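You operate a simulated robot arm through the tools that you are given. There is no shell and no other tool.

Carry out the task below with a simulated two-armed robot. There is one attempt and no reset: what you move stays moved.

Task
The cooler breaker dropped: socket off, reset the breaker, close the box, socket on again, meter dial to cooler.
Fine: the socket is off when the breaker is reset and goes on after the box is closed; leave the other switches, breakers and plugs.

The check looks at the end state, three seconds after you hand in, the way a careful person would. Anything else that was tipped, shoved, dropped, spilled or broken makes it a failure.

Robot
Two 7-joint arms with two-finger parallel grippers on one trunk that stands fixed in place. Base frame: the origin is at the foot of the trunk, x ahead of it, y to its left, z up. Readings come in m, degrees, newtons and seconds.
The left shoulder is at [0.071, 0.156, 1.305], the right one opposite. With the tool pointing down near the work surface each hand reaches from about 0.1 to 0.88 m from the base axis, measured 20 degrees to its own side. Payload 3.91 kg a hand.
The TCP of each hand is the grasp point between the finger pads, 0.03 m short of the fingertips. In the tool frame z runs along the fingers and y along their closing line. The gripper opens to 0.11 m. The fingers are 0.02 m wide and 0.01 m thick; the gripper's body (0.048 by 0.112 m) begins 0.055 m behind the TCP.
Orientation is that of the tool frame in the base frame, as [roll, pitch, yaw] about the fixed x, y, z axes, in that order (R = Rz(yaw) Ry(pitch) Rx(roll)). With the fingers straight down and closing along the base's y, the tool's x points along the base's -x, its y along +y and its z along -z.

Tools
- The arms move only by the tool move_arm. It takes "left_targets", "right_targets" or both (then of equal length, played together; a hand with none holds still); each is one flat list of numbers, 7 for each row, row after row: the shift along the tool's x, y, z in units of 150 mm (1.0 is 150 mm), then the turn, a rotation vector about the tool's x, y, z in units of 60 degrees (1.0 is 60 degrees), then the opening, from 0 (shut) to 1 (fully open). In form: [x, y, z, rx, ry, rz, jaw, x, y, z, rx, ry, rz, jaw, ...]. A call has 1 to 20 rows; each row is the pose to reach, as a shift and turn from the pose commanded when the call began, along the tool's axes at that moment. A call with a number of a shift or a turn outside -1 to 1 is refused whole. Rows are played at 5 a second. More than 0.05 m and 8.6 degrees between two rows, or a gripper value outside its range, and nothing of the call is played. Where a pose cannot be reached the arm comes as near as it can. A force on the tool above 60 N (or 10 N above the force at the start of the call, whichever is more), or a blocked arm, ends the call early, and 0.2 s more pass. Each finger travels about 0.108 m/s and halts on what it meets, pressing with about 38 N; the grip force reading is that of the motor and also rises with nothing between the fingers. The clock runs only during rows and for 0.2 s after the last one: add rows that repeat a pose to give the fingers time. The reply holds the time, the measured pose of the TCP, the force on the tool along the base axes, the opening and the grip force, in the units named above and with some noise, with the torque about the TCP (base axes, N m) and any sound that the robot's microphone picked up.
- Cameras (640 x 400 px; columns grow to the right, rows downward): "scene" is now at [0.1423, -0.0169, 1.563]; the picture's right is [-0.16, -0.99, 0.00], its down [-0.28, 0.05, -0.96] and it looks along [0.94, -0.16, -0.29] (base axes); focal length 214 px, centre (320, 200). "left" rides on the left gripper at [0.072, -0.017, -0.103] in its tool frame; the picture's right is [0.23, 0.97, 0.00], its down [-0.76, 0.18, -0.62] and it looks along [-0.61, 0.14, 0.78] (tool axes); focal length 222 px, centre (320, 200). "right" rides on the right gripper at [0.072, 0.017, -0.103] in its tool frame; the picture's right is [-0.23, 0.97, 0.00], its down [-0.76, -0.18, -0.62] and it looks along [-0.61, -0.14, 0.78] (tool axes); focal length 222 px, centre (320, 200). There is no depth. A picture from a camera that has moved, and an enlarged one, comes with that camera's place and axes in the base frame and with its lens.
- get_image(camera): a new picture of that camera. No time passes.
- slide_trunk(by): slides the trunk up (or, below 0, down) by that many m; the arms and the scene camera ride with it, the base frame stays. It gives what a move gives, with no picture.
- pan_tilt(pan, tilt): turns the head with the scene camera to pan (to the left, within 86 degrees either way) and tilt (down, from -29 to 69), counted from straight ahead of the robot. It gives what a move gives.
- close_up(camera, box): a new picture of the part [left, top, right, bottom] of that camera's present view, enlarged. No time passes.
- job_done(): hands the job in; it is judged then, once.

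Places have to be worked out from the pictures, the camera data and where the tool is seen. Open the grippers and draw the arms clear of the work before you hand the job in, unless the task says otherwise.

The tools are called as name(argument=value, ...) on one line, values as JSON. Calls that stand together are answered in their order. move_arm: Moves the arms, as the interface text tells. Its arguments: {"type":"object","properties":{"left_targets":{"type":"array","items":{"type":"number"}},"right_targets":{"type":"array","items":{"type":"number"}}},"required":[]} The other tools are called the same way: slide_trunk (by) moves the trunk up or down; pan_tilt (pan, tilt) turns the head that bears the scene camera; get_image (camera) takes a picture; close_up (camera, box) takes an enlarged picture of a part of a camera's view; job_done () hands the job in.

At the start:

```text
clock: 0.0
left_tcp_pos: [0.6322, 0.1032, 1.5886]
left_orientation: [-179.9, 0.0, -180.0]
left_contact_force: [-0.3, -0.4, 0.2]
left_moment: [0.0, -0.01, -0.02]
left_grip_width: 0.1099
left_grasp_force: 0.1
right_tcp_pos: [0.5115, -0.3867, 1.6425]
right_orientation: [179.9, -0.1, 180.0]
right_contact_force: [-0.4, -0.6, 0.2]
right_moment: [-0.01, 0.0, 0.04]
right_grip_width: 0.1098
right_grasp_force: 0.0
trunk travel left (down, up): [-0.75, 0.19]
head pan, tilt (commanded): [-9.4, 16.7]
```

scene: 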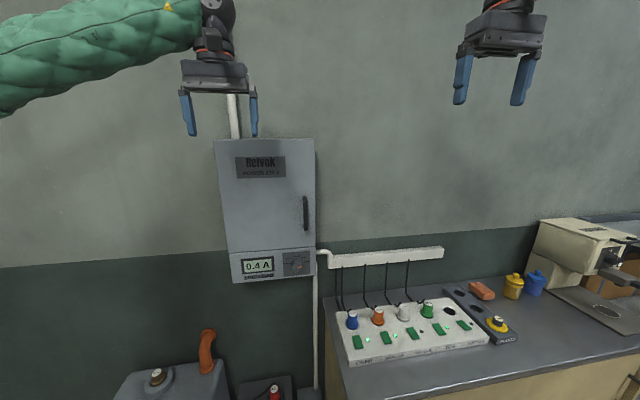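
right: 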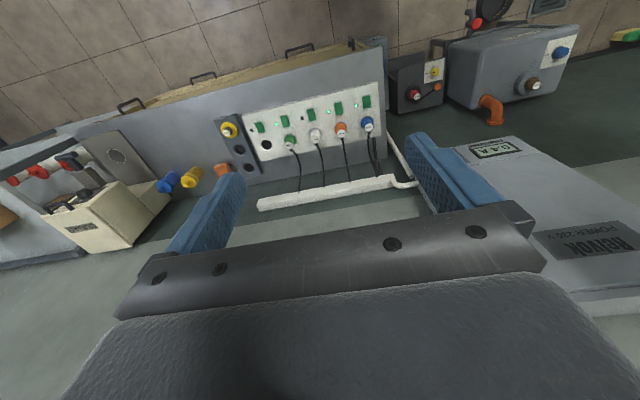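
left: 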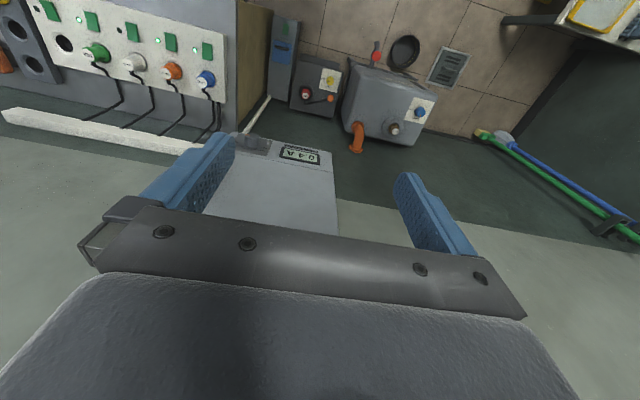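

I see a wall cabinet with a meter and dial, and a socket strip with coloured plugs and green rocker switches on the bench. I'll take enlarged views to read labels.

close_up(camera="scene", box=[200, 130, 340, 290])

close_up(camera="scene", box=[320, 240, 520, 380])

close_up(camera="left", box=[20, 0, 260, 150])

close_up(camera="right", box=[200, 70, 400, 220])

```text
2.50 times, centred on (270, 210) of scene
camera zoom: at [0.1423, -0.0169, 1.563], right [-0.16, -0.99, 0.0], down [-0.28, 0.05, -0.96], along [0.94, -0.16, -0.29], focal length 536 px, centre (445, 175)
```

zoom: 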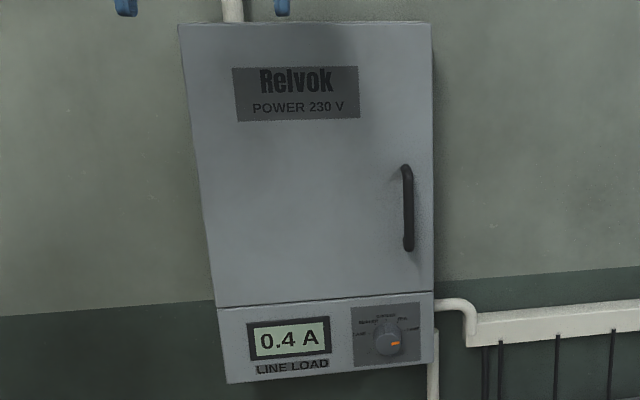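

```text
2.86 times, centred on (420, 310) of scene
camera zoom: at [0.1423, -0.0169, 1.563], right [-0.16, -0.99, 0.0], down [-0.28, 0.05, -0.96], along [0.94, -0.16, -0.29], focal length 613 px, centre (34, -114)
```

zoom: 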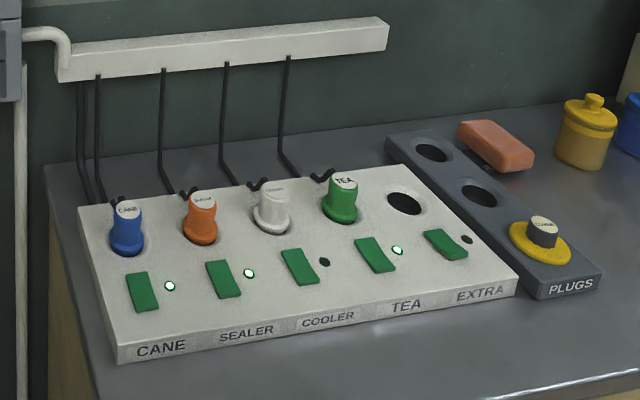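

```text
2.67 times, centred on (140, 75) of left
camera zoom: at [0.5605, 0.0854, 1.6925], right [-0.23, 0.97, 0.0], down [0.76, 0.18, 0.62], along [0.61, 0.14, -0.78], focal length 592 px, centre (800, 533)
```

zoom: 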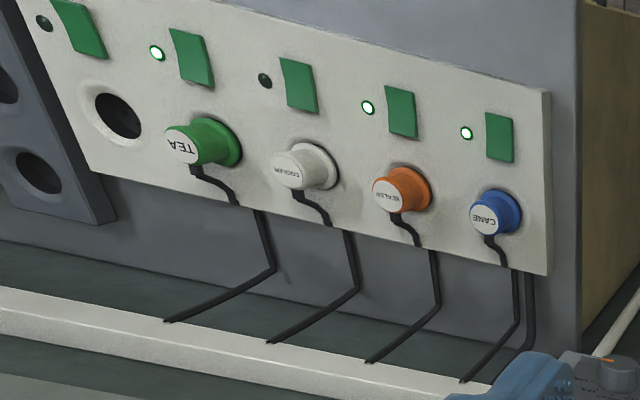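

```text
2.67 times, centred on (300, 145) of right
camera zoom: at [0.4395, -0.3706, 1.7471], right [0.23, 0.97, 0.0], down [0.76, -0.18, 0.62], along [0.61, -0.14, -0.78], focal length 592 px, centre (373, 347)
```

zoom: 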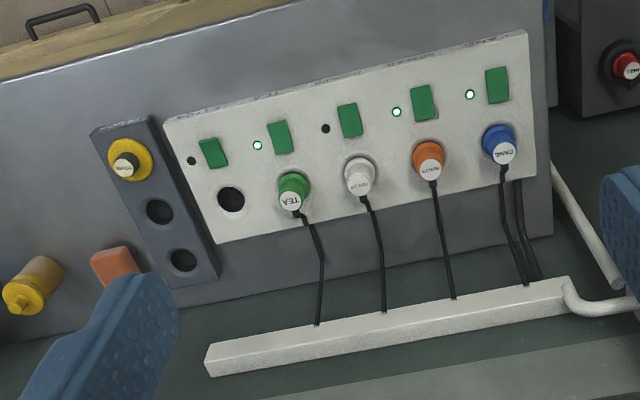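

The cooler rocker works out to about (0.72, -0.48, 0.825), with the sockets about 0.113 m apart along y. The cabinet front is near x=0.88. I'll zoom in on the rockers, the dial and the handle for detail.

close_up(camera="scene", box=[395, 310, 445, 345])

close_up(camera="scene", box=[345, 325, 405, 360])

close_up(camera="scene", box=[275, 245, 325, 280])

close_up(camera="left", box=[80, 0, 160, 50])

close_up(camera="right", box=[260, 80, 400, 160])

```text
11.43 times, centred on (420, 328) of scene
camera zoom: at [0.1423, -0.0169, 1.563], right [-0.16, -0.99, 0.0], down [-0.28, 0.05, -0.96], along [0.94, -0.16, -0.29], focal length 2451 px, centre (-823, -1257)
```

zoom: 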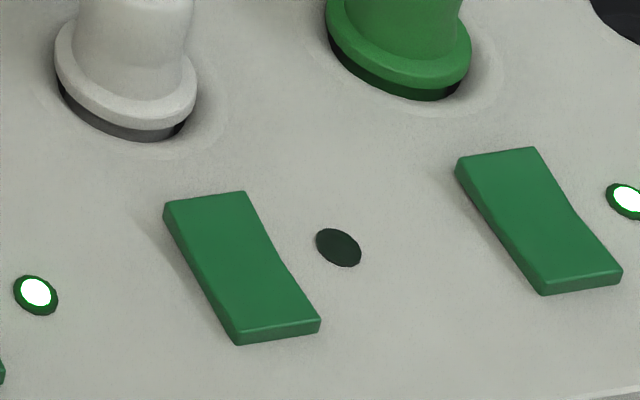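

```text
10.67 times, centred on (375, 342) of scene
camera zoom: at [0.1423, -0.0169, 1.563], right [-0.16, -0.99, 0.0], down [-0.28, 0.05, -0.96], along [0.94, -0.16, -0.29], focal length 2288 px, centre (-267, -1320)
```

zoom: 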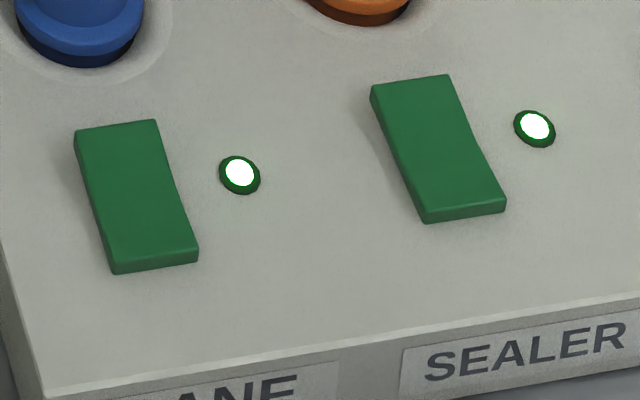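

```text
11.43 times, centred on (300, 262) of scene
camera zoom: at [0.1423, -0.0169, 1.563], right [-0.16, -0.99, 0.0], down [-0.28, 0.05, -0.96], along [0.94, -0.16, -0.29], focal length 2451 px, centre (549, -514)
```

zoom: 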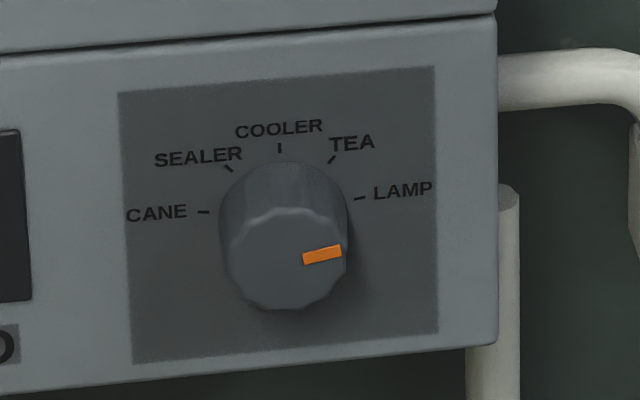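

```text
8.00 times, centred on (120, 25) of left
camera zoom: at [0.5605, 0.0854, 1.6925], right [-0.23, 0.97, 0.0], down [0.76, 0.18, 0.62], along [0.61, 0.14, -0.78], focal length 1777 px, centre (1920, 1600)
```

zoom: 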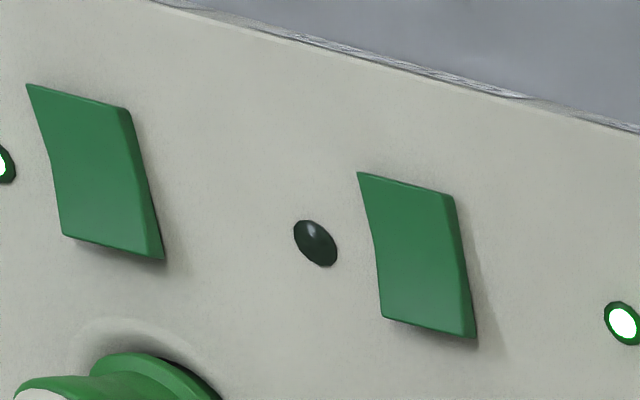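

```text
4.57 times, centred on (330, 120) of right
camera zoom: at [0.4395, -0.3706, 1.7471], right [0.23, 0.97, 0.0], down [0.76, -0.18, 0.62], along [0.61, -0.14, -0.78], focal length 1015 px, centre (274, 566)
```

zoom: 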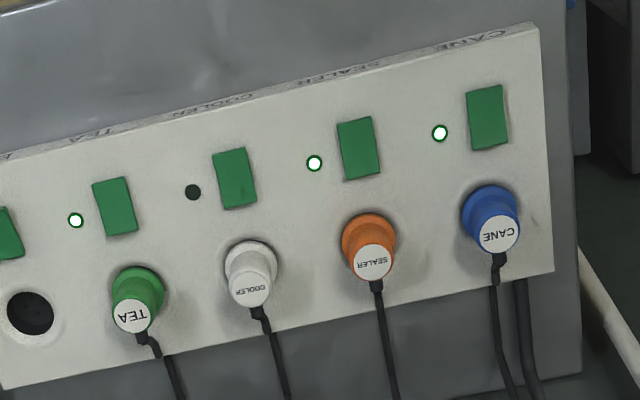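

All the lit sockets have their front ends pressed, and the cooler rocker matches them with its lamp dark. The dial points at LAMP and COOLER is straight up. I'll compare against the EXTRA rocker and look closely at the door handle.

close_up(camera="scene", box=[440, 305, 500, 345])

close_up(camera="scene", box=[280, 180, 330, 260])

close_up(camera="left", box=[200, 110, 380, 240])

close_up(camera="right", box=[400, 120, 640, 340])

```text
10.00 times, centred on (470, 325) of scene
camera zoom: at [0.1423, -0.0169, 1.563], right [-0.16, -0.99, 0.0], down [-0.28, 0.05, -0.96], along [0.94, -0.16, -0.29], focal length 2145 px, centre (-1180, -1050)
```

zoom: 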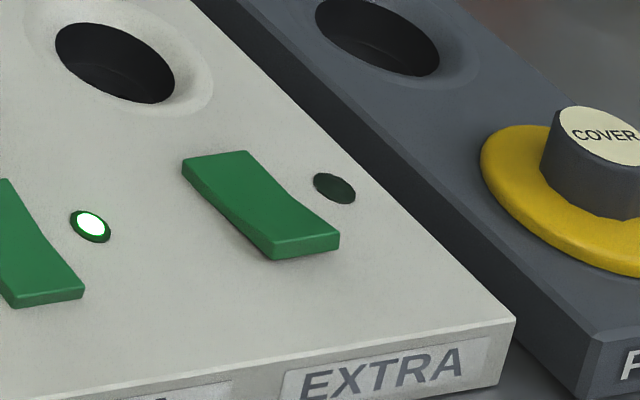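

```text
5.00 times, centred on (305, 220) of scene
camera zoom: at [0.1423, -0.0169, 1.563], right [-0.16, -0.99, 0.0], down [-0.28, 0.05, -0.96], along [0.94, -0.16, -0.29], focal length 1072 px, centre (395, 100)
```

zoom: 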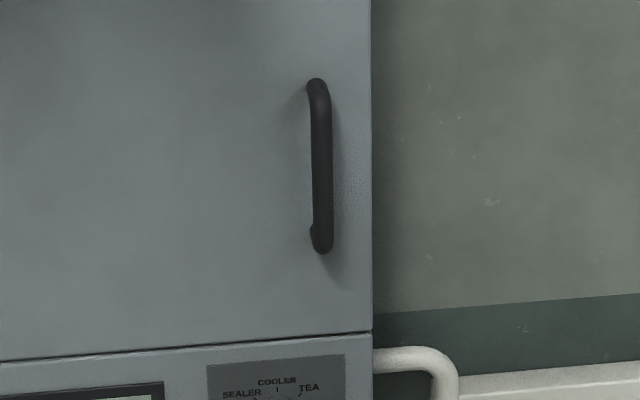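

```text
3.08 times, centred on (290, 175) of left
camera zoom: at [0.5605, 0.0854, 1.6925], right [-0.23, 0.97, 0.0], down [0.76, 0.18, 0.62], along [0.61, 0.14, -0.78], focal length 684 px, centre (412, 277)
```

zoom: 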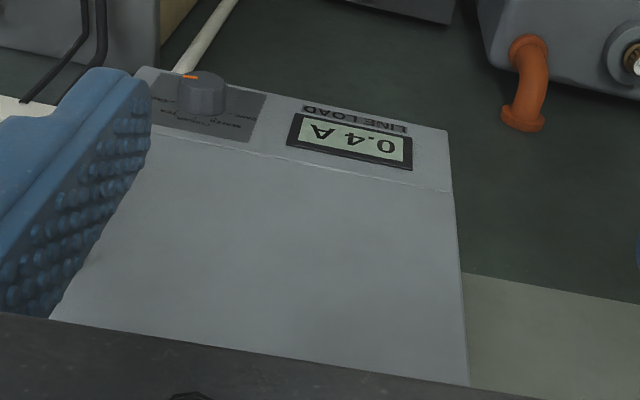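

```text
1.82 times, centred on (520, 230) of right
camera zoom: at [0.4395, -0.3706, 1.7471], right [0.23, 0.97, 0.0], down [0.76, -0.18, 0.62], along [0.61, -0.14, -0.78], focal length 404 px, centre (-44, 146)
```

zoom: 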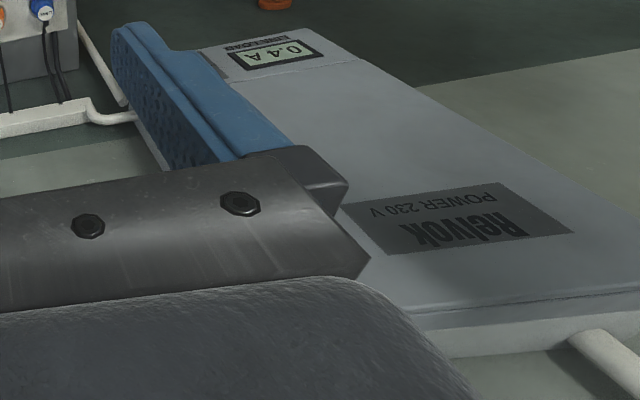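

EXTRA (off) has its rear end pressed, so the cooler goes off by pressing the rear end, and on by pressing the front end. I'll lower the trunk a little to bring the bench within comfortable reach.

slide_trunk(by=-0.25)

```text
clock: 2.6
left_tcp_pos: [0.6318, 0.1042, 1.339]
left_orientation: [-179.9, 0.0, -179.9]
left_contact_force: [-1.0, -0.3, 0.8]
left_moment: [0.02, -0.04, 0.03]
left_grip_width: 0.1098
left_grasp_force: 0.1
right_tcp_pos: [0.5098, -0.3863, 1.3928]
right_orientation: [-179.9, 0.0, -179.9]
right_contact_force: [-0.2, -0.6, -0.1]
right_moment: [0.01, 0.0, 0.0]
right_grip_width: 0.1099
right_grasp_force: 0.0
trunk travel left (down, up): [-0.5, 0.44]
head pan, tilt (commanded): [-9.4, 16.7]
```

The trunk is down 0.25 m and the right TCP is at (0.51, -0.386, 1.393). I'll bring the right hand down and toward the cooler rocker with the gripper closing.

move_arm(right_targets=[-0.127, -0.05, 0.25, 0, 0, 0, 0.6, -0.254, -0.1, 0.5, 0, 0, 0, 0.3, -0.381, -0.155, 0.75, 0, 0, 0, 0, -0.508, -0.207, 1.0, 0, 0, 0, 0])

pan_tilt(pan=-30, tilt=30)

```text
clock: 3.6
left_tcp_pos: [0.6329, 0.1022, 1.338]
left_orientation: [179.8, -0.1, 179.9]
left_contact_force: [-0.1, 0.0, 0.3]
left_moment: [-0.01, 0.03, 0.02]
left_grip_width: 0.1101
left_grasp_force: 0.0
right_tcp_pos: [0.5883, -0.418, 1.2437]
right_orientation: [179.9, 0.0, 179.9]
right_contact_force: [0.0, 0.5, -0.4]
right_moment: [0.05, -0.03, 0.0]
right_grip_width: 0.0
right_grasp_force: 37.0
trunk travel left (down, up): [-0.5, 0.44]
head pan, tilt (commanded): [-9.4, 16.7]
```

```text
clock: 4.4
left_tcp_pos: [0.6329, 0.1031, 1.3383]
left_orientation: [-179.9, 0.0, 180.0]
left_contact_force: [0.3, 0.1, 0.3]
left_moment: [0.01, 0.03, 0.02]
left_grip_width: 0.1101
left_grasp_force: 0.1
right_tcp_pos: [0.5862, -0.416, 1.2437]
right_orientation: [-180.0, 0.1, 180.0]
right_contact_force: [-0.6, -0.2, 0.0]
right_moment: [-0.03, 0.0, 0.01]
right_grip_width: 0.0
right_grasp_force: 38.0
trunk travel left (down, up): [-0.5, 0.44]
head pan, tilt (commanded): [-30.0, 30.0]
```

Motion tracks well. I'll check the scene from the turned head to refine the rocker's position before going lower.

get_image(camera="scene")

get_image(camera="right")

```text
taken
camera scene: at [0.1287, -0.0469, 1.2917], right [-0.5, -0.87, 0.0], down [-0.43, 0.25, -0.87], along [0.75, -0.43, -0.5], focal length 214 px, centre (320, 200)
```

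scene: 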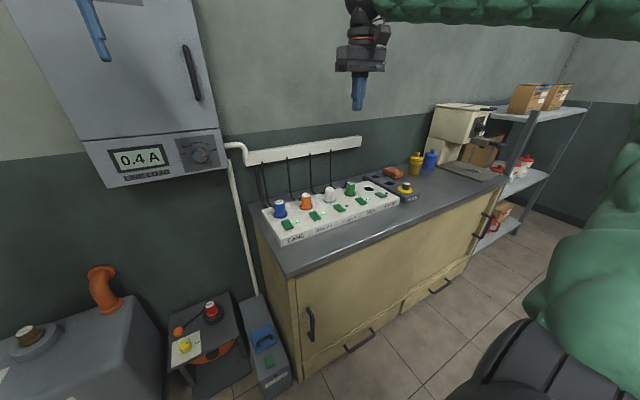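

```text
taken
camera right: at [0.5152, -0.401, 1.3476], right [0.23, 0.97, 0.0], down [0.76, -0.18, 0.62], along [0.61, -0.14, -0.78], focal length 222 px, centre (320, 200)
```

right: 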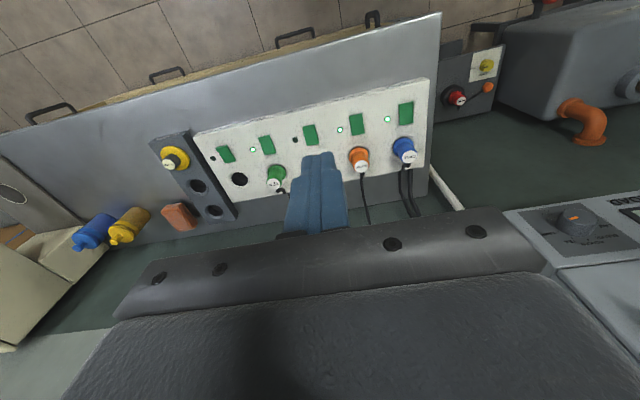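

The right-camera view confirms the rocker at about (0.72, -0.473). I'll continue the descent in two more moves, to about z=0.94.

move_arm(right_targets=[-0.127, -0.05, 0.25, 0, 0, 0, 0, -0.254, -0.1, 0.5, 0, 0, 0, 0, -0.381, -0.145, 0.75, 0, 0, 0, 0, -0.507, -0.193, 1.0, 0, 0, 0, 0])

move_arm(right_targets=[-0.127, -0.05, 0.25, 0, 0, 0, 0, -0.254, -0.1, 0.5, 0, 0, 0, 0, -0.381, -0.145, 0.75, 0, 0, 0, 0, -0.507, -0.193, 1.0, 0, 0, 0, 0])

get_image(camera="right")

close_up(camera="scene", box=[250, 130, 430, 250])

```text
clock: 5.4
left_tcp_pos: [0.6332, 0.1025, 1.3384]
left_orientation: [180.0, -0.1, 179.9]
left_contact_force: [0.2, -0.1, 1.0]
left_moment: [-0.01, -0.01, -0.01]
left_grip_width: 0.1099
left_grasp_force: 0.1
right_tcp_pos: [0.6659, -0.4443, 1.091]
right_orientation: [-179.9, 0.0, -180.0]
right_contact_force: [-0.5, -0.2, -0.1]
right_moment: [0.04, 0.04, 0.01]
right_grip_width: 0.0
right_grasp_force: 37.6
trunk travel left (down, up): [-0.5, 0.44]
head pan, tilt (commanded): [-30.0, 30.0]
```

```text
clock: 6.4
left_tcp_pos: [0.6346, 0.1031, 1.3372]
left_orientation: [179.9, -0.1, -179.9]
left_contact_force: [0.9, 0.0, -0.3]
left_moment: [-0.01, -0.02, 0.0]
left_grip_width: 0.1099
left_grasp_force: 0.0
right_tcp_pos: [0.7411, -0.4757, 0.9412]
right_orientation: [-180.0, 0.0, -179.9]
right_contact_force: [0.1, -0.3, -0.3]
right_moment: [0.0, 0.02, -0.03]
right_grip_width: 0.0001
right_grasp_force: 37.3
trunk travel left (down, up): [-0.5, 0.44]
head pan, tilt (commanded): [-30.0, 30.0]
```

```text
taken
camera right: at [0.67, -0.4599, 1.0471], right [0.23, 0.97, 0.0], down [0.76, -0.18, 0.62], along [0.61, -0.14, -0.78], focal length 222 px, centre (320, 200)
```

right: 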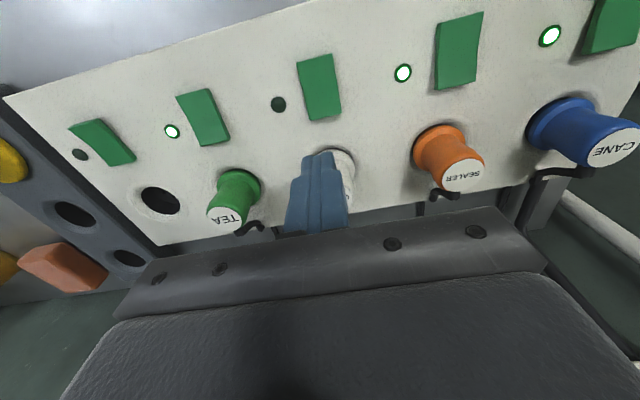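

```text
3.33 times, centred on (340, 190) of scene
camera zoom: at [0.1299, -0.0474, 1.2915], right [-0.5, -0.87, 0.0], down [-0.43, 0.25, -0.87], along [0.75, -0.43, -0.5], focal length 715 px, centre (253, 233)
```

zoom: 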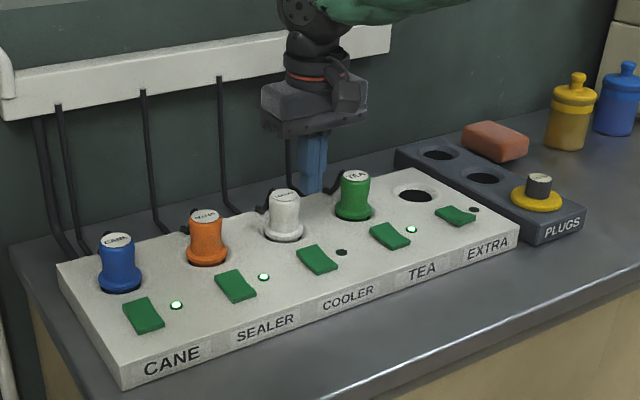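

The cooler rocker spans about x 0.692–0.743 at y≈-0.470, and the plug tops are near z 0.887 but farther back. I'll lower the closed fingertips over the rear end of the rocker and stop just above it.

move_arm(right_targets=[0.02, 0.035, 0.2, 0, 0, 0, 0, 0.035, 0.035, 0.42, 0, 0, 0, 0])

get_image(camera="right")

close_up(camera="scene", box=[300, 160, 390, 230])

```text
clock: 7.0
left_tcp_pos: [0.6325, 0.1026, 1.3384]
left_orientation: [-180.0, 0.1, -180.0]
left_contact_force: [0.3, -0.1, 0.2]
left_moment: [0.0, -0.02, -0.01]
left_grip_width: 0.11
left_grasp_force: 0.1
right_tcp_pos: [0.7339, -0.4694, 0.8812]
right_orientation: [180.0, 0.0, -179.9]
right_contact_force: [-0.6, 0.5, -0.6]
right_moment: [-0.01, 0.0, 0.01]
right_grip_width: 0.0
right_grasp_force: 37.5
trunk travel left (down, up): [-0.5, 0.44]
head pan, tilt (commanded): [-30.0, 30.0]
```

```text
taken
camera right: at [0.6615, -0.4523, 0.9851], right [0.23, 0.97, 0.0], down [0.76, -0.18, 0.62], along [0.61, -0.14, -0.78], focal length 222 px, centre (320, 200)
```

right: 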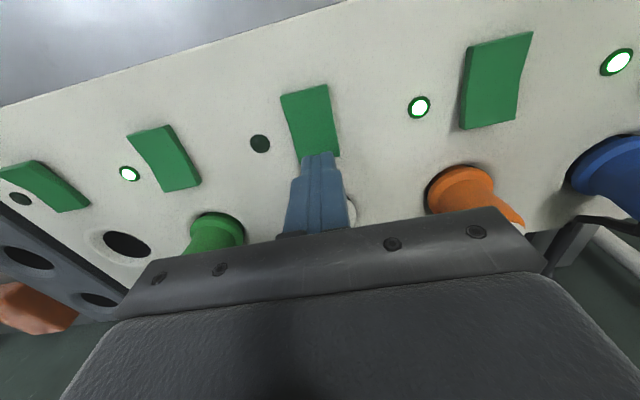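

```text
5.71 times, centred on (345, 195) of scene
camera zoom: at [0.1286, -0.0472, 1.2917], right [-0.5, -0.87, 0.0], down [-0.43, 0.25, -0.87], along [0.75, -0.43, -0.5], focal length 1226 px, centre (177, 229)
```

zoom: 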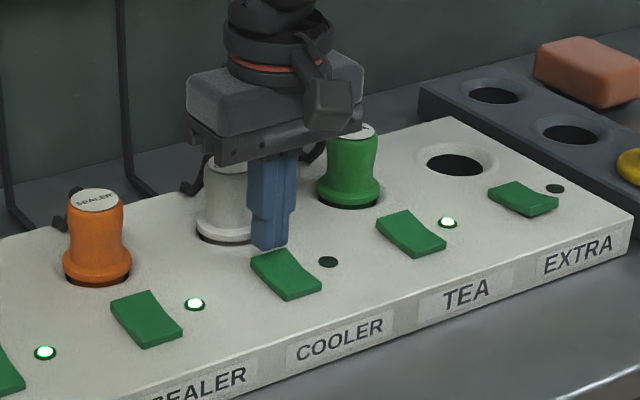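

The tip is over the rear end of the cooler rocker, roughly 2 cm above it. I'll press down in small steps, watching force and sound.

move_arm(right_targets=[0, 0, 0.04, 0, 0, 0, 0, 0, 0, 0.08, 0, 0, 0, 0, 0, 0, 0.1, 0, 0, 0, 0, 0, 0, 0.12, 0, 0, 0, 0, 0, 0, 0.14, 0, 0, 0, 0, 0, 0, 0.16, 0, 0, 0, 0])

close_up(camera="scene", box=[300, 160, 390, 230])

```text
clock: 8.0
left_tcp_pos: [0.6308, 0.1052, 1.3384]
left_orientation: [-179.9, 0.0, -180.0]
left_contact_force: [-0.1, -0.7, -0.1]
left_moment: [0.06, -0.01, -0.02]
left_grip_width: 0.1102
left_grasp_force: 0.0
right_tcp_pos: [0.7352, -0.4684, 0.8716]
right_orientation: [-179.9, 0.9, -180.0]
right_contact_force: [-5.6, -1.7, 31.2]
right_moment: [-0.03, 0.45, 0.06]
right_grip_width: 0.0001
right_grasp_force: 37.1
trunk travel left (down, up): [-0.5, 0.44]
head pan, tilt (commanded): [-30.0, 30.0]
stopped in row 4 (right hand): the force on the tool passed its limit at 65 N (the readings are from after the stop); the commanded pose is now the measured one
```

```text
5.71 times, centred on (345, 195) of scene
camera zoom: at [0.1265, -0.0459, 1.2918], right [-0.5, -0.87, 0.0], down [-0.43, 0.25, -0.87], along [0.75, -0.43, -0.5], focal length 1226 px, centre (177, 229)
```

zoom: 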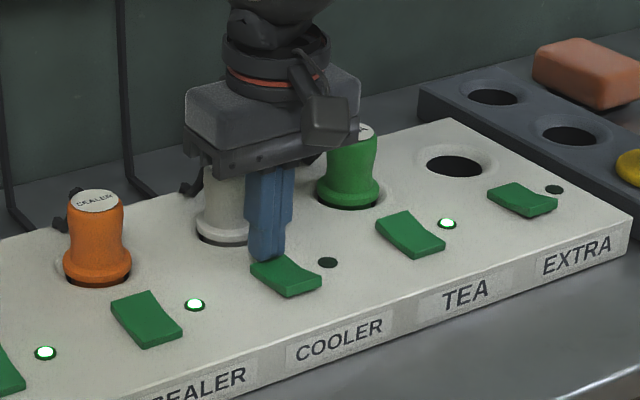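

The force limit tripped and the rocker now looks tilted with its front end raised. I'll lift off and check.

move_arm(right_targets=[0, 0, -0.1, 0, 0, 0, 0, 0, 0, -0.25, 0, 0, 0, 0, 0, 0, -0.4, 0, 0, 0, 0])

close_up(camera="scene", box=[300, 160, 390, 230])

get_image(camera="right")

```text
clock: 8.8
left_tcp_pos: [0.6328, 0.103, 1.3386]
left_orientation: [-180.0, 0.0, -179.9]
left_contact_force: [0.7, 0.3, 0.6]
left_moment: [0.03, 0.01, 0.02]
left_grip_width: 0.1102
left_grasp_force: 0.0
right_tcp_pos: [0.7381, -0.4705, 0.9248]
right_orientation: [180.0, 0.4, -179.9]
right_contact_force: [-0.7, 0.2, 0.2]
right_moment: [-0.02, 0.03, 0.02]
right_grip_width: 0.0001
right_grasp_force: 38.2
trunk travel left (down, up): [-0.5, 0.44]
head pan, tilt (commanded): [-30.0, 30.0]
```

```text
5.71 times, centred on (345, 195) of scene
camera zoom: at [0.1286, -0.047, 1.2915], right [-0.5, -0.87, 0.0], down [-0.43, 0.25, -0.87], along [0.75, -0.43, -0.5], focal length 1226 px, centre (177, 229)
```

zoom: 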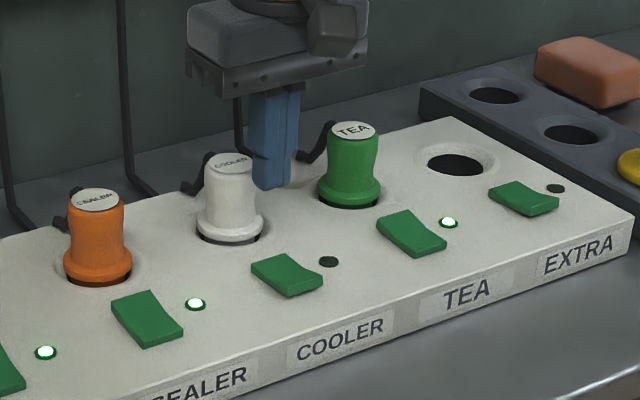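

```text
taken
camera right: at [0.6647, -0.454, 1.0292], right [0.23, 0.97, 0.0], down [0.76, -0.18, 0.63], along [0.61, -0.14, -0.78], focal length 222 px, centre (320, 200)
```

right: 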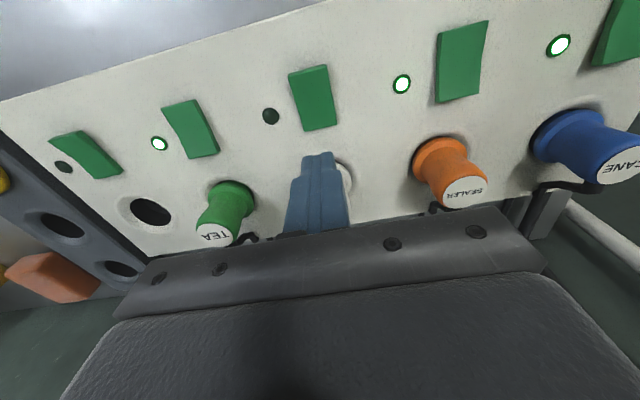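

The cooler rocker now shows a raised front edge. I'll zoom in to compare it with EXTRA (off) and TEA (on).

close_up(camera="scene", box=[330, 185, 400, 225])

close_up(camera="right", box=[150, 50, 350, 170])

```text
9.14 times, centred on (365, 205) of scene
camera zoom: at [0.1286, -0.047, 1.2915], right [-0.5, -0.87, 0.0], down [-0.43, 0.25, -0.87], along [0.75, -0.43, -0.5], focal length 1961 px, centre (-91, 154)
```

zoom: 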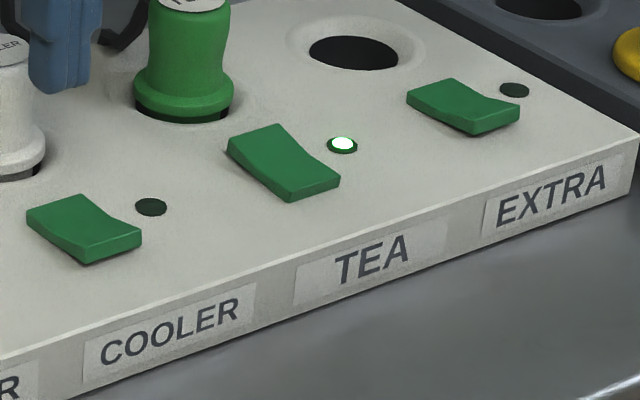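

```text
3.20 times, centred on (250, 110) of right
camera zoom: at [0.6647, -0.454, 1.0292], right [0.23, 0.97, 0.0], down [0.76, -0.18, 0.63], along [0.61, -0.14, -0.78], focal length 711 px, centre (544, 488)
```

zoom: 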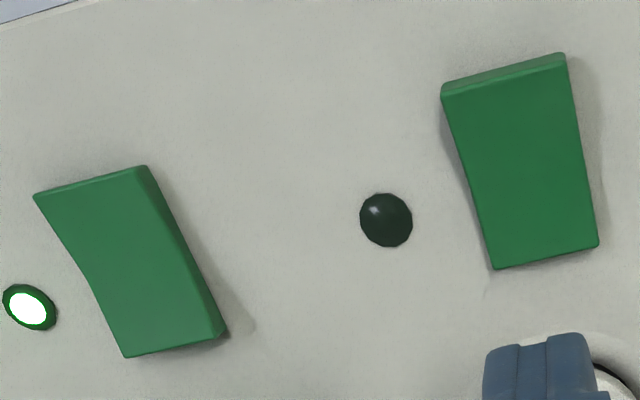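

The cooler rocker now matches EXTRA, so the socket is off. I'll raise the right hand clear of the bench while turning the left tool toward pointing forward (first 45°).

move_arm(left_targets=[0, 0, 0, 0, -0.125, 0, 1, 0, 0, 0, 0, -0.25, 0, 1, 0, 0, 0, 0, -0.375, 0, 1, 0, 0, 0, 0, -0.5, 0, 1, 0, 0, 0, 0, -0.625, 0, 1, 0, 0, 0, 0, -0.75, 0, 1], right_targets=[0, 0, -0.25, 0, 0, 0, 0, 0, 0, -0.5, 0, 0, 0, 0, 0, 0, -0.75, 0, 0, 0, 0, 0.2, 0, -1, 0, 0, 0, 0, 0.45, 0, -1, 0, 0, 0, 0, 0.7, 0, -1, 0, 0, 0, 0])

slide_trunk(by=0.2)

pan_tilt(pan=0, tilt=17)

get_image(camera="scene")

get_image(camera="left")

```text
clock: 10.2
left_tcp_pos: [0.6298, 0.1037, 1.342]
left_orientation: [179.9, 45.1, -179.9]
left_contact_force: [-0.6, 0.4, 0.3]
left_moment: [-0.01, -0.02, -0.01]
left_grip_width: 0.11
left_grasp_force: 0.0
right_tcp_pos: [0.628, -0.4684, 1.0768]
right_orientation: [180.0, 0.6, -179.9]
right_contact_force: [0.0, 0.5, 0.2]
right_moment: [0.0, -0.04, 0.03]
right_grip_width: 0.0
right_grasp_force: 37.6
trunk travel left (down, up): [-0.5, 0.44]
head pan, tilt (commanded): [-30.0, 30.0]
```

```text
clock: 12.4
left_tcp_pos: [0.6326, 0.1036, 1.5398]
left_orientation: [-179.9, 45.0, 179.9]
left_contact_force: [-0.2, -0.5, 0.2]
left_moment: [0.01, 0.02, -0.02]
left_grip_width: 0.1102
left_grasp_force: 0.2
right_tcp_pos: [0.6289, -0.4692, 1.2747]
right_orientation: [-179.9, 0.4, 180.0]
right_contact_force: [-0.1, -0.4, 0.4]
right_moment: [0.0, -0.01, 0.01]
right_grip_width: 0.0
right_grasp_force: 37.5
trunk travel left (down, up): [-0.7, 0.24]
head pan, tilt (commanded): [-30.0, 30.0]
```

```text
clock: 13.3
left_tcp_pos: [0.6311, 0.1037, 1.5395]
left_orientation: [-180.0, 45.1, -179.8]
left_contact_force: [0.6, 0.1, -0.2]
left_moment: [0.03, -0.02, 0.01]
left_grip_width: 0.11
left_grasp_force: 0.0
right_tcp_pos: [0.6278, -0.4682, 1.2755]
right_orientation: [-180.0, 0.5, 180.0]
right_contact_force: [0.2, -0.1, -0.6]
right_moment: [0.01, 0.01, -0.01]
right_grip_width: 0.0
right_grasp_force: 38.1
trunk travel left (down, up): [-0.7, 0.24]
head pan, tilt (commanded): [0.0, 17.0]
```

```text
taken
camera scene: at [0.1435, -0.0017, 1.5126], right [0.0, -1.0, 0.0], down [-0.29, 0.0, -0.96], along [0.96, 0.0, -0.29], focal length 214 px, centre (320, 200)
```

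scene: 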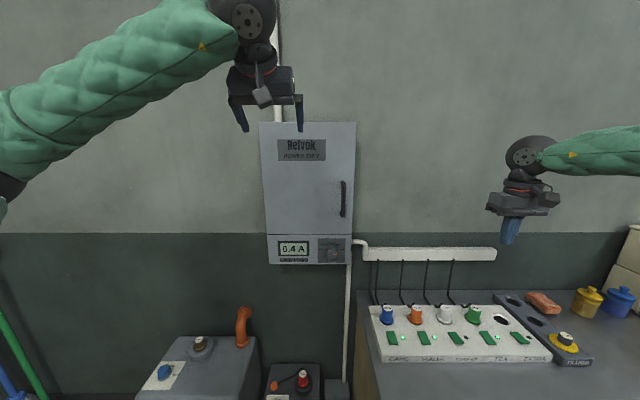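

```text
taken
camera left: at [0.5079, 0.0855, 1.5618], right [-0.16, 0.97, -0.16], down [0.1, 0.18, 0.98], along [0.98, 0.14, -0.12], focal length 222 px, centre (320, 200)
```

left: 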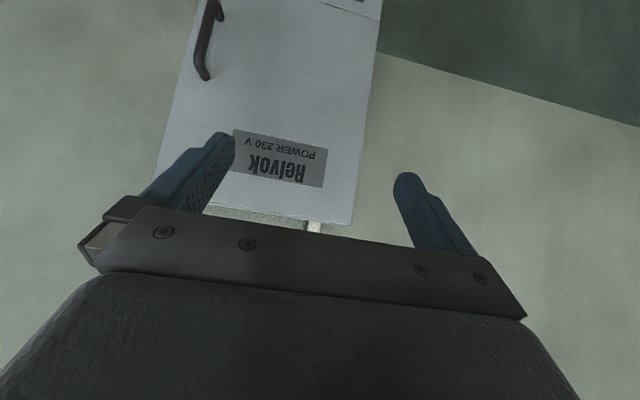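

The cabinet is clear of both arms. I'll zoom in on the handle in both views to triangulate its stand-off.

close_up(camera="scene", box=[250, 110, 370, 270])

close_up(camera="left", box=[150, 0, 390, 150])

close_up(camera="scene", box=[320, 170, 365, 225])

```text
2.50 times, centred on (310, 190) of scene
camera zoom: at [0.1435, -0.0017, 1.5126], right [0.0, -1.0, 0.0], down [-0.29, 0.0, -0.96], along [0.96, 0.0, -0.29], focal length 536 px, centre (345, 225)
```

zoom: 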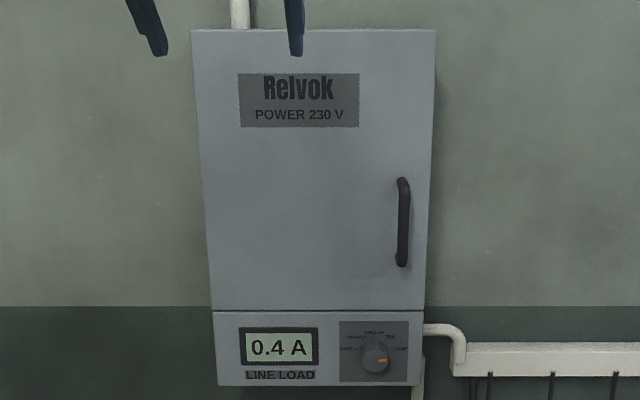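

```text
2.67 times, centred on (270, 75) of left
camera zoom: at [0.5079, 0.0855, 1.5618], right [-0.16, 0.97, -0.16], down [0.1, 0.18, 0.98], along [0.98, 0.14, -0.12], focal length 592 px, centre (453, 533)
```

zoom: 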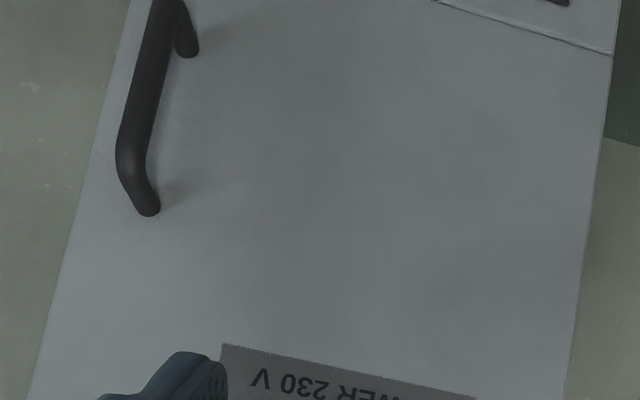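

```text
7.27 times, centred on (342, 198) of scene
camera zoom: at [0.1435, -0.0017, 1.5126], right [0.0, -1.0, 0.0], down [-0.29, 0.0, -0.96], along [0.96, 0.0, -0.29], focal length 1560 px, centre (156, 218)
```

zoom: 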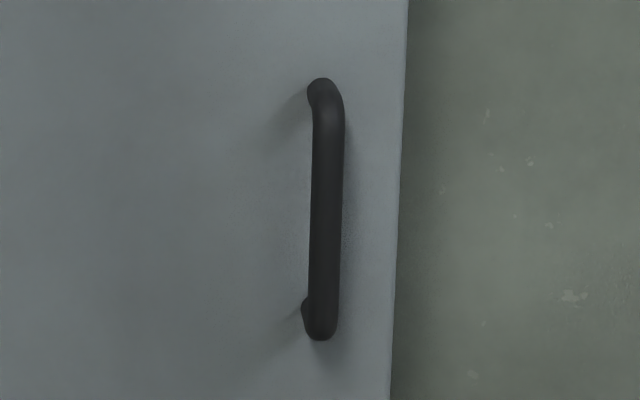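

The bar triangulates to about x 0.837, y -0.080, z 1.24–1.355, with the door face at about x 0.875. I'll finish turning the left tool to point forward and bring it to a pre-grasp in front of the handle.

move_arm(left_targets=[0.094, -0.1, 0.094, 0, -0.125, 0, 1, 0.188, -0.2, 0.188, 0, -0.25, 0, 1, 0.283, -0.3, 0.283, 0, -0.375, 0, 1, 0.377, -0.4, 0.377, 0, -0.5, 0, 1, 0.472, -0.5, 0.472, 0, -0.625, 0, 1, 0.566, -0.6, 0.566, 0, -0.75, 0, 0.8])

```text
clock: 14.7
left_tcp_pos: [0.6319, 0.0116, 1.4169]
left_orientation: [41.2, 89.9, 41.3]
left_contact_force: [-0.5, -0.4, 0.6]
left_moment: [0.03, -0.02, 0.01]
left_grip_width: 0.0881
left_grasp_force: 0.0
right_tcp_pos: [0.6301, -0.4695, 1.2745]
right_orientation: [180.0, 0.4, -179.8]
right_contact_force: [0.6, -0.4, -1.2]
right_moment: [0.01, 0.0, -0.05]
right_grip_width: 0.0
right_grasp_force: 38.2
trunk travel left (down, up): [-0.7, 0.24]
head pan, tilt (commanded): [0.0, 17.0]
```

The left tool now points forward at (0.632, 0.012, 1.417). I'll move it to the pre-grasp at about (0.74, -0.08, 1.297).

move_arm(left_targets=[0.16, -0.122, 0.144, 0, 0, 0, 0.7, 0.32, -0.244, 0.288, 0, 0, 0, 0.6, 0.48, -0.367, 0.432, 0, 0, 0, 0.6, 0.64, -0.489, 0.576, 0, 0, 0, 0.6, 0.8, -0.611, 0.72, 0, 0, 0, 0.6])

get_image(camera="left")

get_image(camera="scene")

```text
clock: 15.9
left_tcp_pos: [0.7429, -0.0769, 1.2987]
left_orientation: [133.5, 90.0, 133.5]
left_contact_force: [0.2, -0.7, 0.0]
left_moment: [-0.01, -0.04, -0.01]
left_grip_width: 0.066
left_grasp_force: 0.0
right_tcp_pos: [0.6303, -0.4689, 1.2752]
right_orientation: [180.0, 0.5, 179.9]
right_contact_force: [-1.1, 0.5, -0.6]
right_moment: [0.01, 0.03, -0.01]
right_grip_width: 0.0
right_grasp_force: 37.3
trunk travel left (down, up): [-0.7, 0.24]
head pan, tilt (commanded): [0.0, 17.0]
```

```text
taken
camera left: at [0.6399, -0.0952, 1.2271], right [0.0, 0.97, -0.23], down [-0.62, 0.18, 0.76], along [0.78, 0.14, 0.61], focal length 222 px, centre (320, 200)
```

left: 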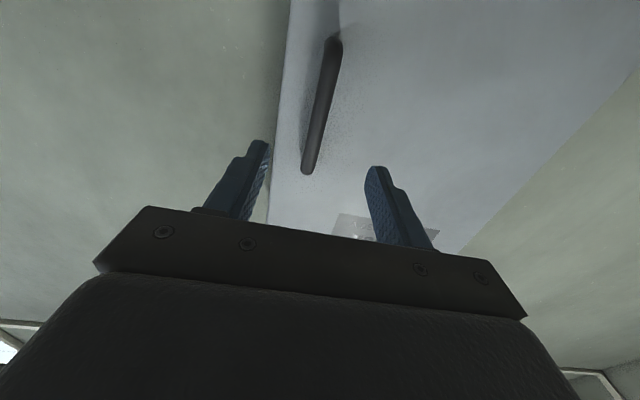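

```text
taken
camera scene: at [0.1445, -0.003, 1.5125], right [0.0, -1.0, 0.0], down [-0.29, 0.0, -0.96], along [0.96, 0.0, -0.29], focal length 214 px, centre (320, 200)
```

scene: 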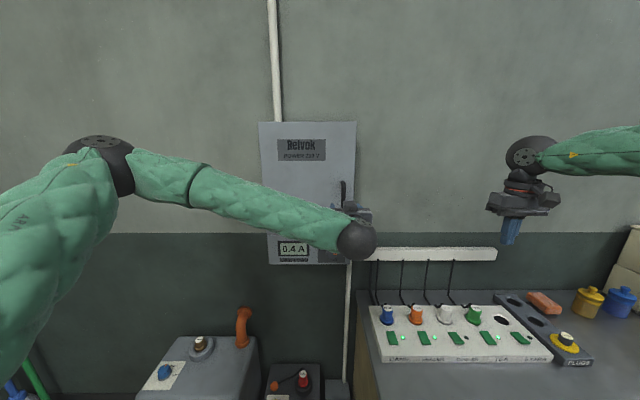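

The bar lies between the fingers at y≈-0.082. I'll advance about 9 cm along the tool axis so the pads straddle the bar, then check.

move_arm(left_targets=[0, -0.035, 0.2, 0, 0, 0, 0.6, 0, -0.035, 0.4, 0, 0, 0, 0.6, 0, -0.035, 0.6, 0, 0, 0, 0.6])

get_image(camera="left")

```text
clock: 16.7
left_tcp_pos: [0.8306, -0.0826, 1.2988]
left_orientation: [-176.5, 89.9, -176.5]
left_contact_force: [0.0, 0.3, 0.1]
left_moment: [0.01, -0.02, 0.01]
left_grip_width: 0.0661
left_grasp_force: 0.0
right_tcp_pos: [0.6294, -0.4692, 1.276]
right_orientation: [-179.9, 0.5, 180.0]
right_contact_force: [0.6, 0.9, 0.5]
right_moment: [-0.03, -0.02, -0.01]
right_grip_width: 0.0
right_grasp_force: 37.2
trunk travel left (down, up): [-0.7, 0.24]
head pan, tilt (commanded): [0.0, 17.0]
```

```text
taken
camera left: at [0.7284, -0.1009, 1.2265], right [0.0, 0.97, -0.23], down [-0.62, 0.18, 0.76], along [0.78, 0.14, 0.61], focal length 222 px, centre (320, 200)
```

left: 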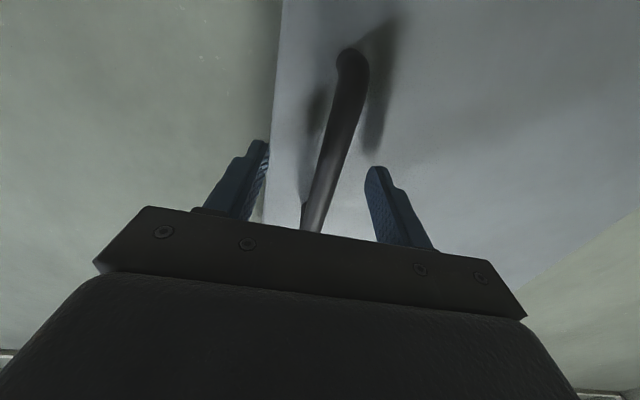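

The bar sits between the fingers with no contact force. I'll close the left gripper on it.

move_arm(left_targets=[0, 0, 0, 0, 0, 0, 0.3, 0, 0, 0, 0, 0, 0, 0, 0, 0, 0, 0, 0, 0, 0, 0, 0, 0, 0, 0, 0, 0])

```text
clock: 17.7
left_tcp_pos: [0.8319, -0.0805, 1.2994]
left_orientation: [-105.2, 89.8, -105.2]
left_contact_force: [-3.6, 26.0, -2.3]
left_moment: [0.19, -0.11, 0.3]
left_grip_width: 0.0149
left_grasp_force: 45.1
right_tcp_pos: [0.6281, -0.4665, 1.2763]
right_orientation: [-179.7, 0.5, -180.0]
right_contact_force: [-0.3, -0.3, 0.5]
right_moment: [-0.03, 0.01, -0.03]
right_grip_width: 0.0
right_grasp_force: 37.6
trunk travel left (down, up): [-0.7, 0.24]
head pan, tilt (commanded): [0.0, 17.0]
```

The bar is gripped at 15 mm width. I'll pull the door along its arc around the left hinge (≈(0.885, 0.19)), starting with the first 10 degrees.

move_arm(left_targets=[0, 0.037, -0.078, 0.042, 0, 0, 0, 0, 0.056, -0.155, 0.083, 0, 0, 0, 0, 0.079, -0.232, 0.125, 0, 0, 0, 0, 0.105, -0.307, 0.167, 0, 0, 0])

get_image(camera="scene")

```text
clock: 18.7
left_tcp_pos: [0.7819, -0.0676, 1.3001]
left_orientation: [84.0, 89.9, 74.0]
left_contact_force: [-1.1, 0.7, 3.6]
left_moment: [0.17, 0.54, 0.26]
left_grip_width: 0.0147
left_grasp_force: 45.0
right_tcp_pos: [0.6255, -0.4706, 1.2751]
right_orientation: [180.0, 0.7, 180.0]
right_contact_force: [0.9, -1.0, 0.1]
right_moment: [0.0, -0.01, -0.01]
right_grip_width: 0.0
right_grasp_force: 37.0
trunk travel left (down, up): [-0.7, 0.24]
head pan, tilt (commanded): [0.0, 17.0]
```

```text
taken
camera scene: at [0.1415, -0.0033, 1.5127], right [0.0, -1.0, 0.0], down [-0.29, 0.0, -0.96], along [0.96, 0.0, -0.29], focal length 214 px, centre (320, 200)
```

scene: 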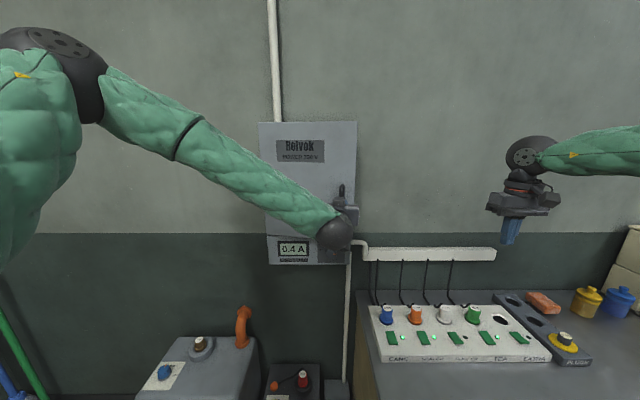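

The hand pulled back 5 cm with only small forces, so there's no strong latch. I'll continue the arc by another 30 degrees.

move_arm(left_targets=[0, 0.059, -0.232, 0.125, 0, 0, 0, 0, 0.147, -0.455, 0.25, 0, 0, 0, 0, 0.265, -0.663, 0.375, 0, 0, 0, 0, 0.408, -0.855, 0.5, 0, 0, 0])

get_image(camera="scene")

get_image(camera="left")

```text
clock: 19.1
left_tcp_pos: [0.7627, -0.0599, 1.2614]
left_orientation: [-143.1, 84.3, -156.2]
left_contact_force: [-26.7, -66.0, 30.0]
left_moment: [0.82, 0.26, -0.44]
left_grip_width: 0.0159
left_grasp_force: 45.3
left hand out of reach, approached as far as the arm can: row 1
right_tcp_pos: [0.6258, -0.4767, 1.2739]
right_orientation: [179.7, 0.7, -179.8]
right_contact_force: [0.4, -0.1, 0.0]
right_moment: [0.05, -0.03, 0.0]
right_grip_width: 0.0001
right_grasp_force: 37.7
trunk travel left (down, up): [-0.7, 0.24]
head pan, tilt (commanded): [0.0, 17.0]
stopped in row 1 (left hand): the force on the tool passed its limit at 99 N (the readings are from after the stop); the commanded pose is now the measured one
```

```text
taken
camera scene: at [0.1366, -0.0157, 1.5127], right [0.0, -1.0, -0.01], down [-0.29, 0.01, -0.96], along [0.96, 0.0, -0.29], focal length 214 px, centre (320, 200)
```

scene: 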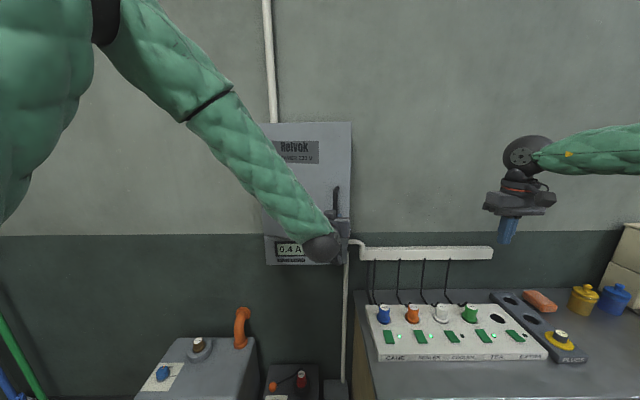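

```text
taken
camera left: at [0.6524, -0.0567, 1.1979], right [0.19, 0.94, -0.28], down [-0.5, 0.34, 0.8], along [0.85, -0.01, 0.53], focal length 222 px, centre (320, 200)
```

left: 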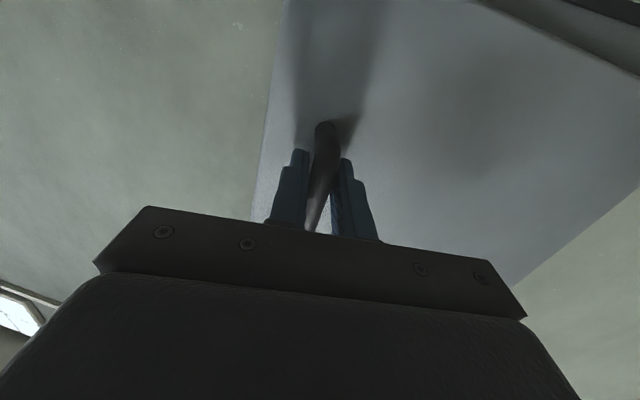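

The arm ran out of joint range there and slid down the bar a bit; the door is ajar roughly 13°. I'll release the grip to relieve the load and see where the door rests.

move_arm(left_targets=[0, 0, 0, 0, 0, 0, 0.3, 0, 0, 0, 0, 0, 0, 0.6, 0, 0, 0, 0, 0, 0, 0.6])

get_image(camera="left")

```text
clock: 19.9
left_tcp_pos: [0.7712, -0.0434, 1.2556]
left_orientation: [-141.0, 83.8, -153.3]
left_contact_force: [0.0, -0.4, 0.5]
left_moment: [-0.03, 0.0, -0.01]
left_grip_width: 0.0661
left_grasp_force: 0.1
right_tcp_pos: [0.629, -0.4673, 1.2761]
right_orientation: [-180.0, 0.7, -180.0]
right_contact_force: [-0.4, -0.8, 0.5]
right_moment: [-0.05, 0.0, -0.03]
right_grip_width: 0.0
right_grasp_force: 37.8
trunk travel left (down, up): [-0.7, 0.24]
head pan, tilt (commanded): [0.0, 17.0]
```

```text
taken
camera left: at [0.6599, -0.0424, 1.1935], right [0.18, 0.94, -0.29], down [-0.49, 0.35, 0.8], along [0.85, 0.0, 0.53], focal length 222 px, centre (320, 200)
```

left: 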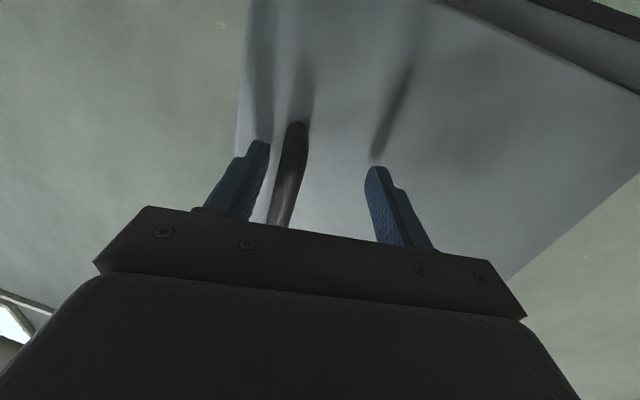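

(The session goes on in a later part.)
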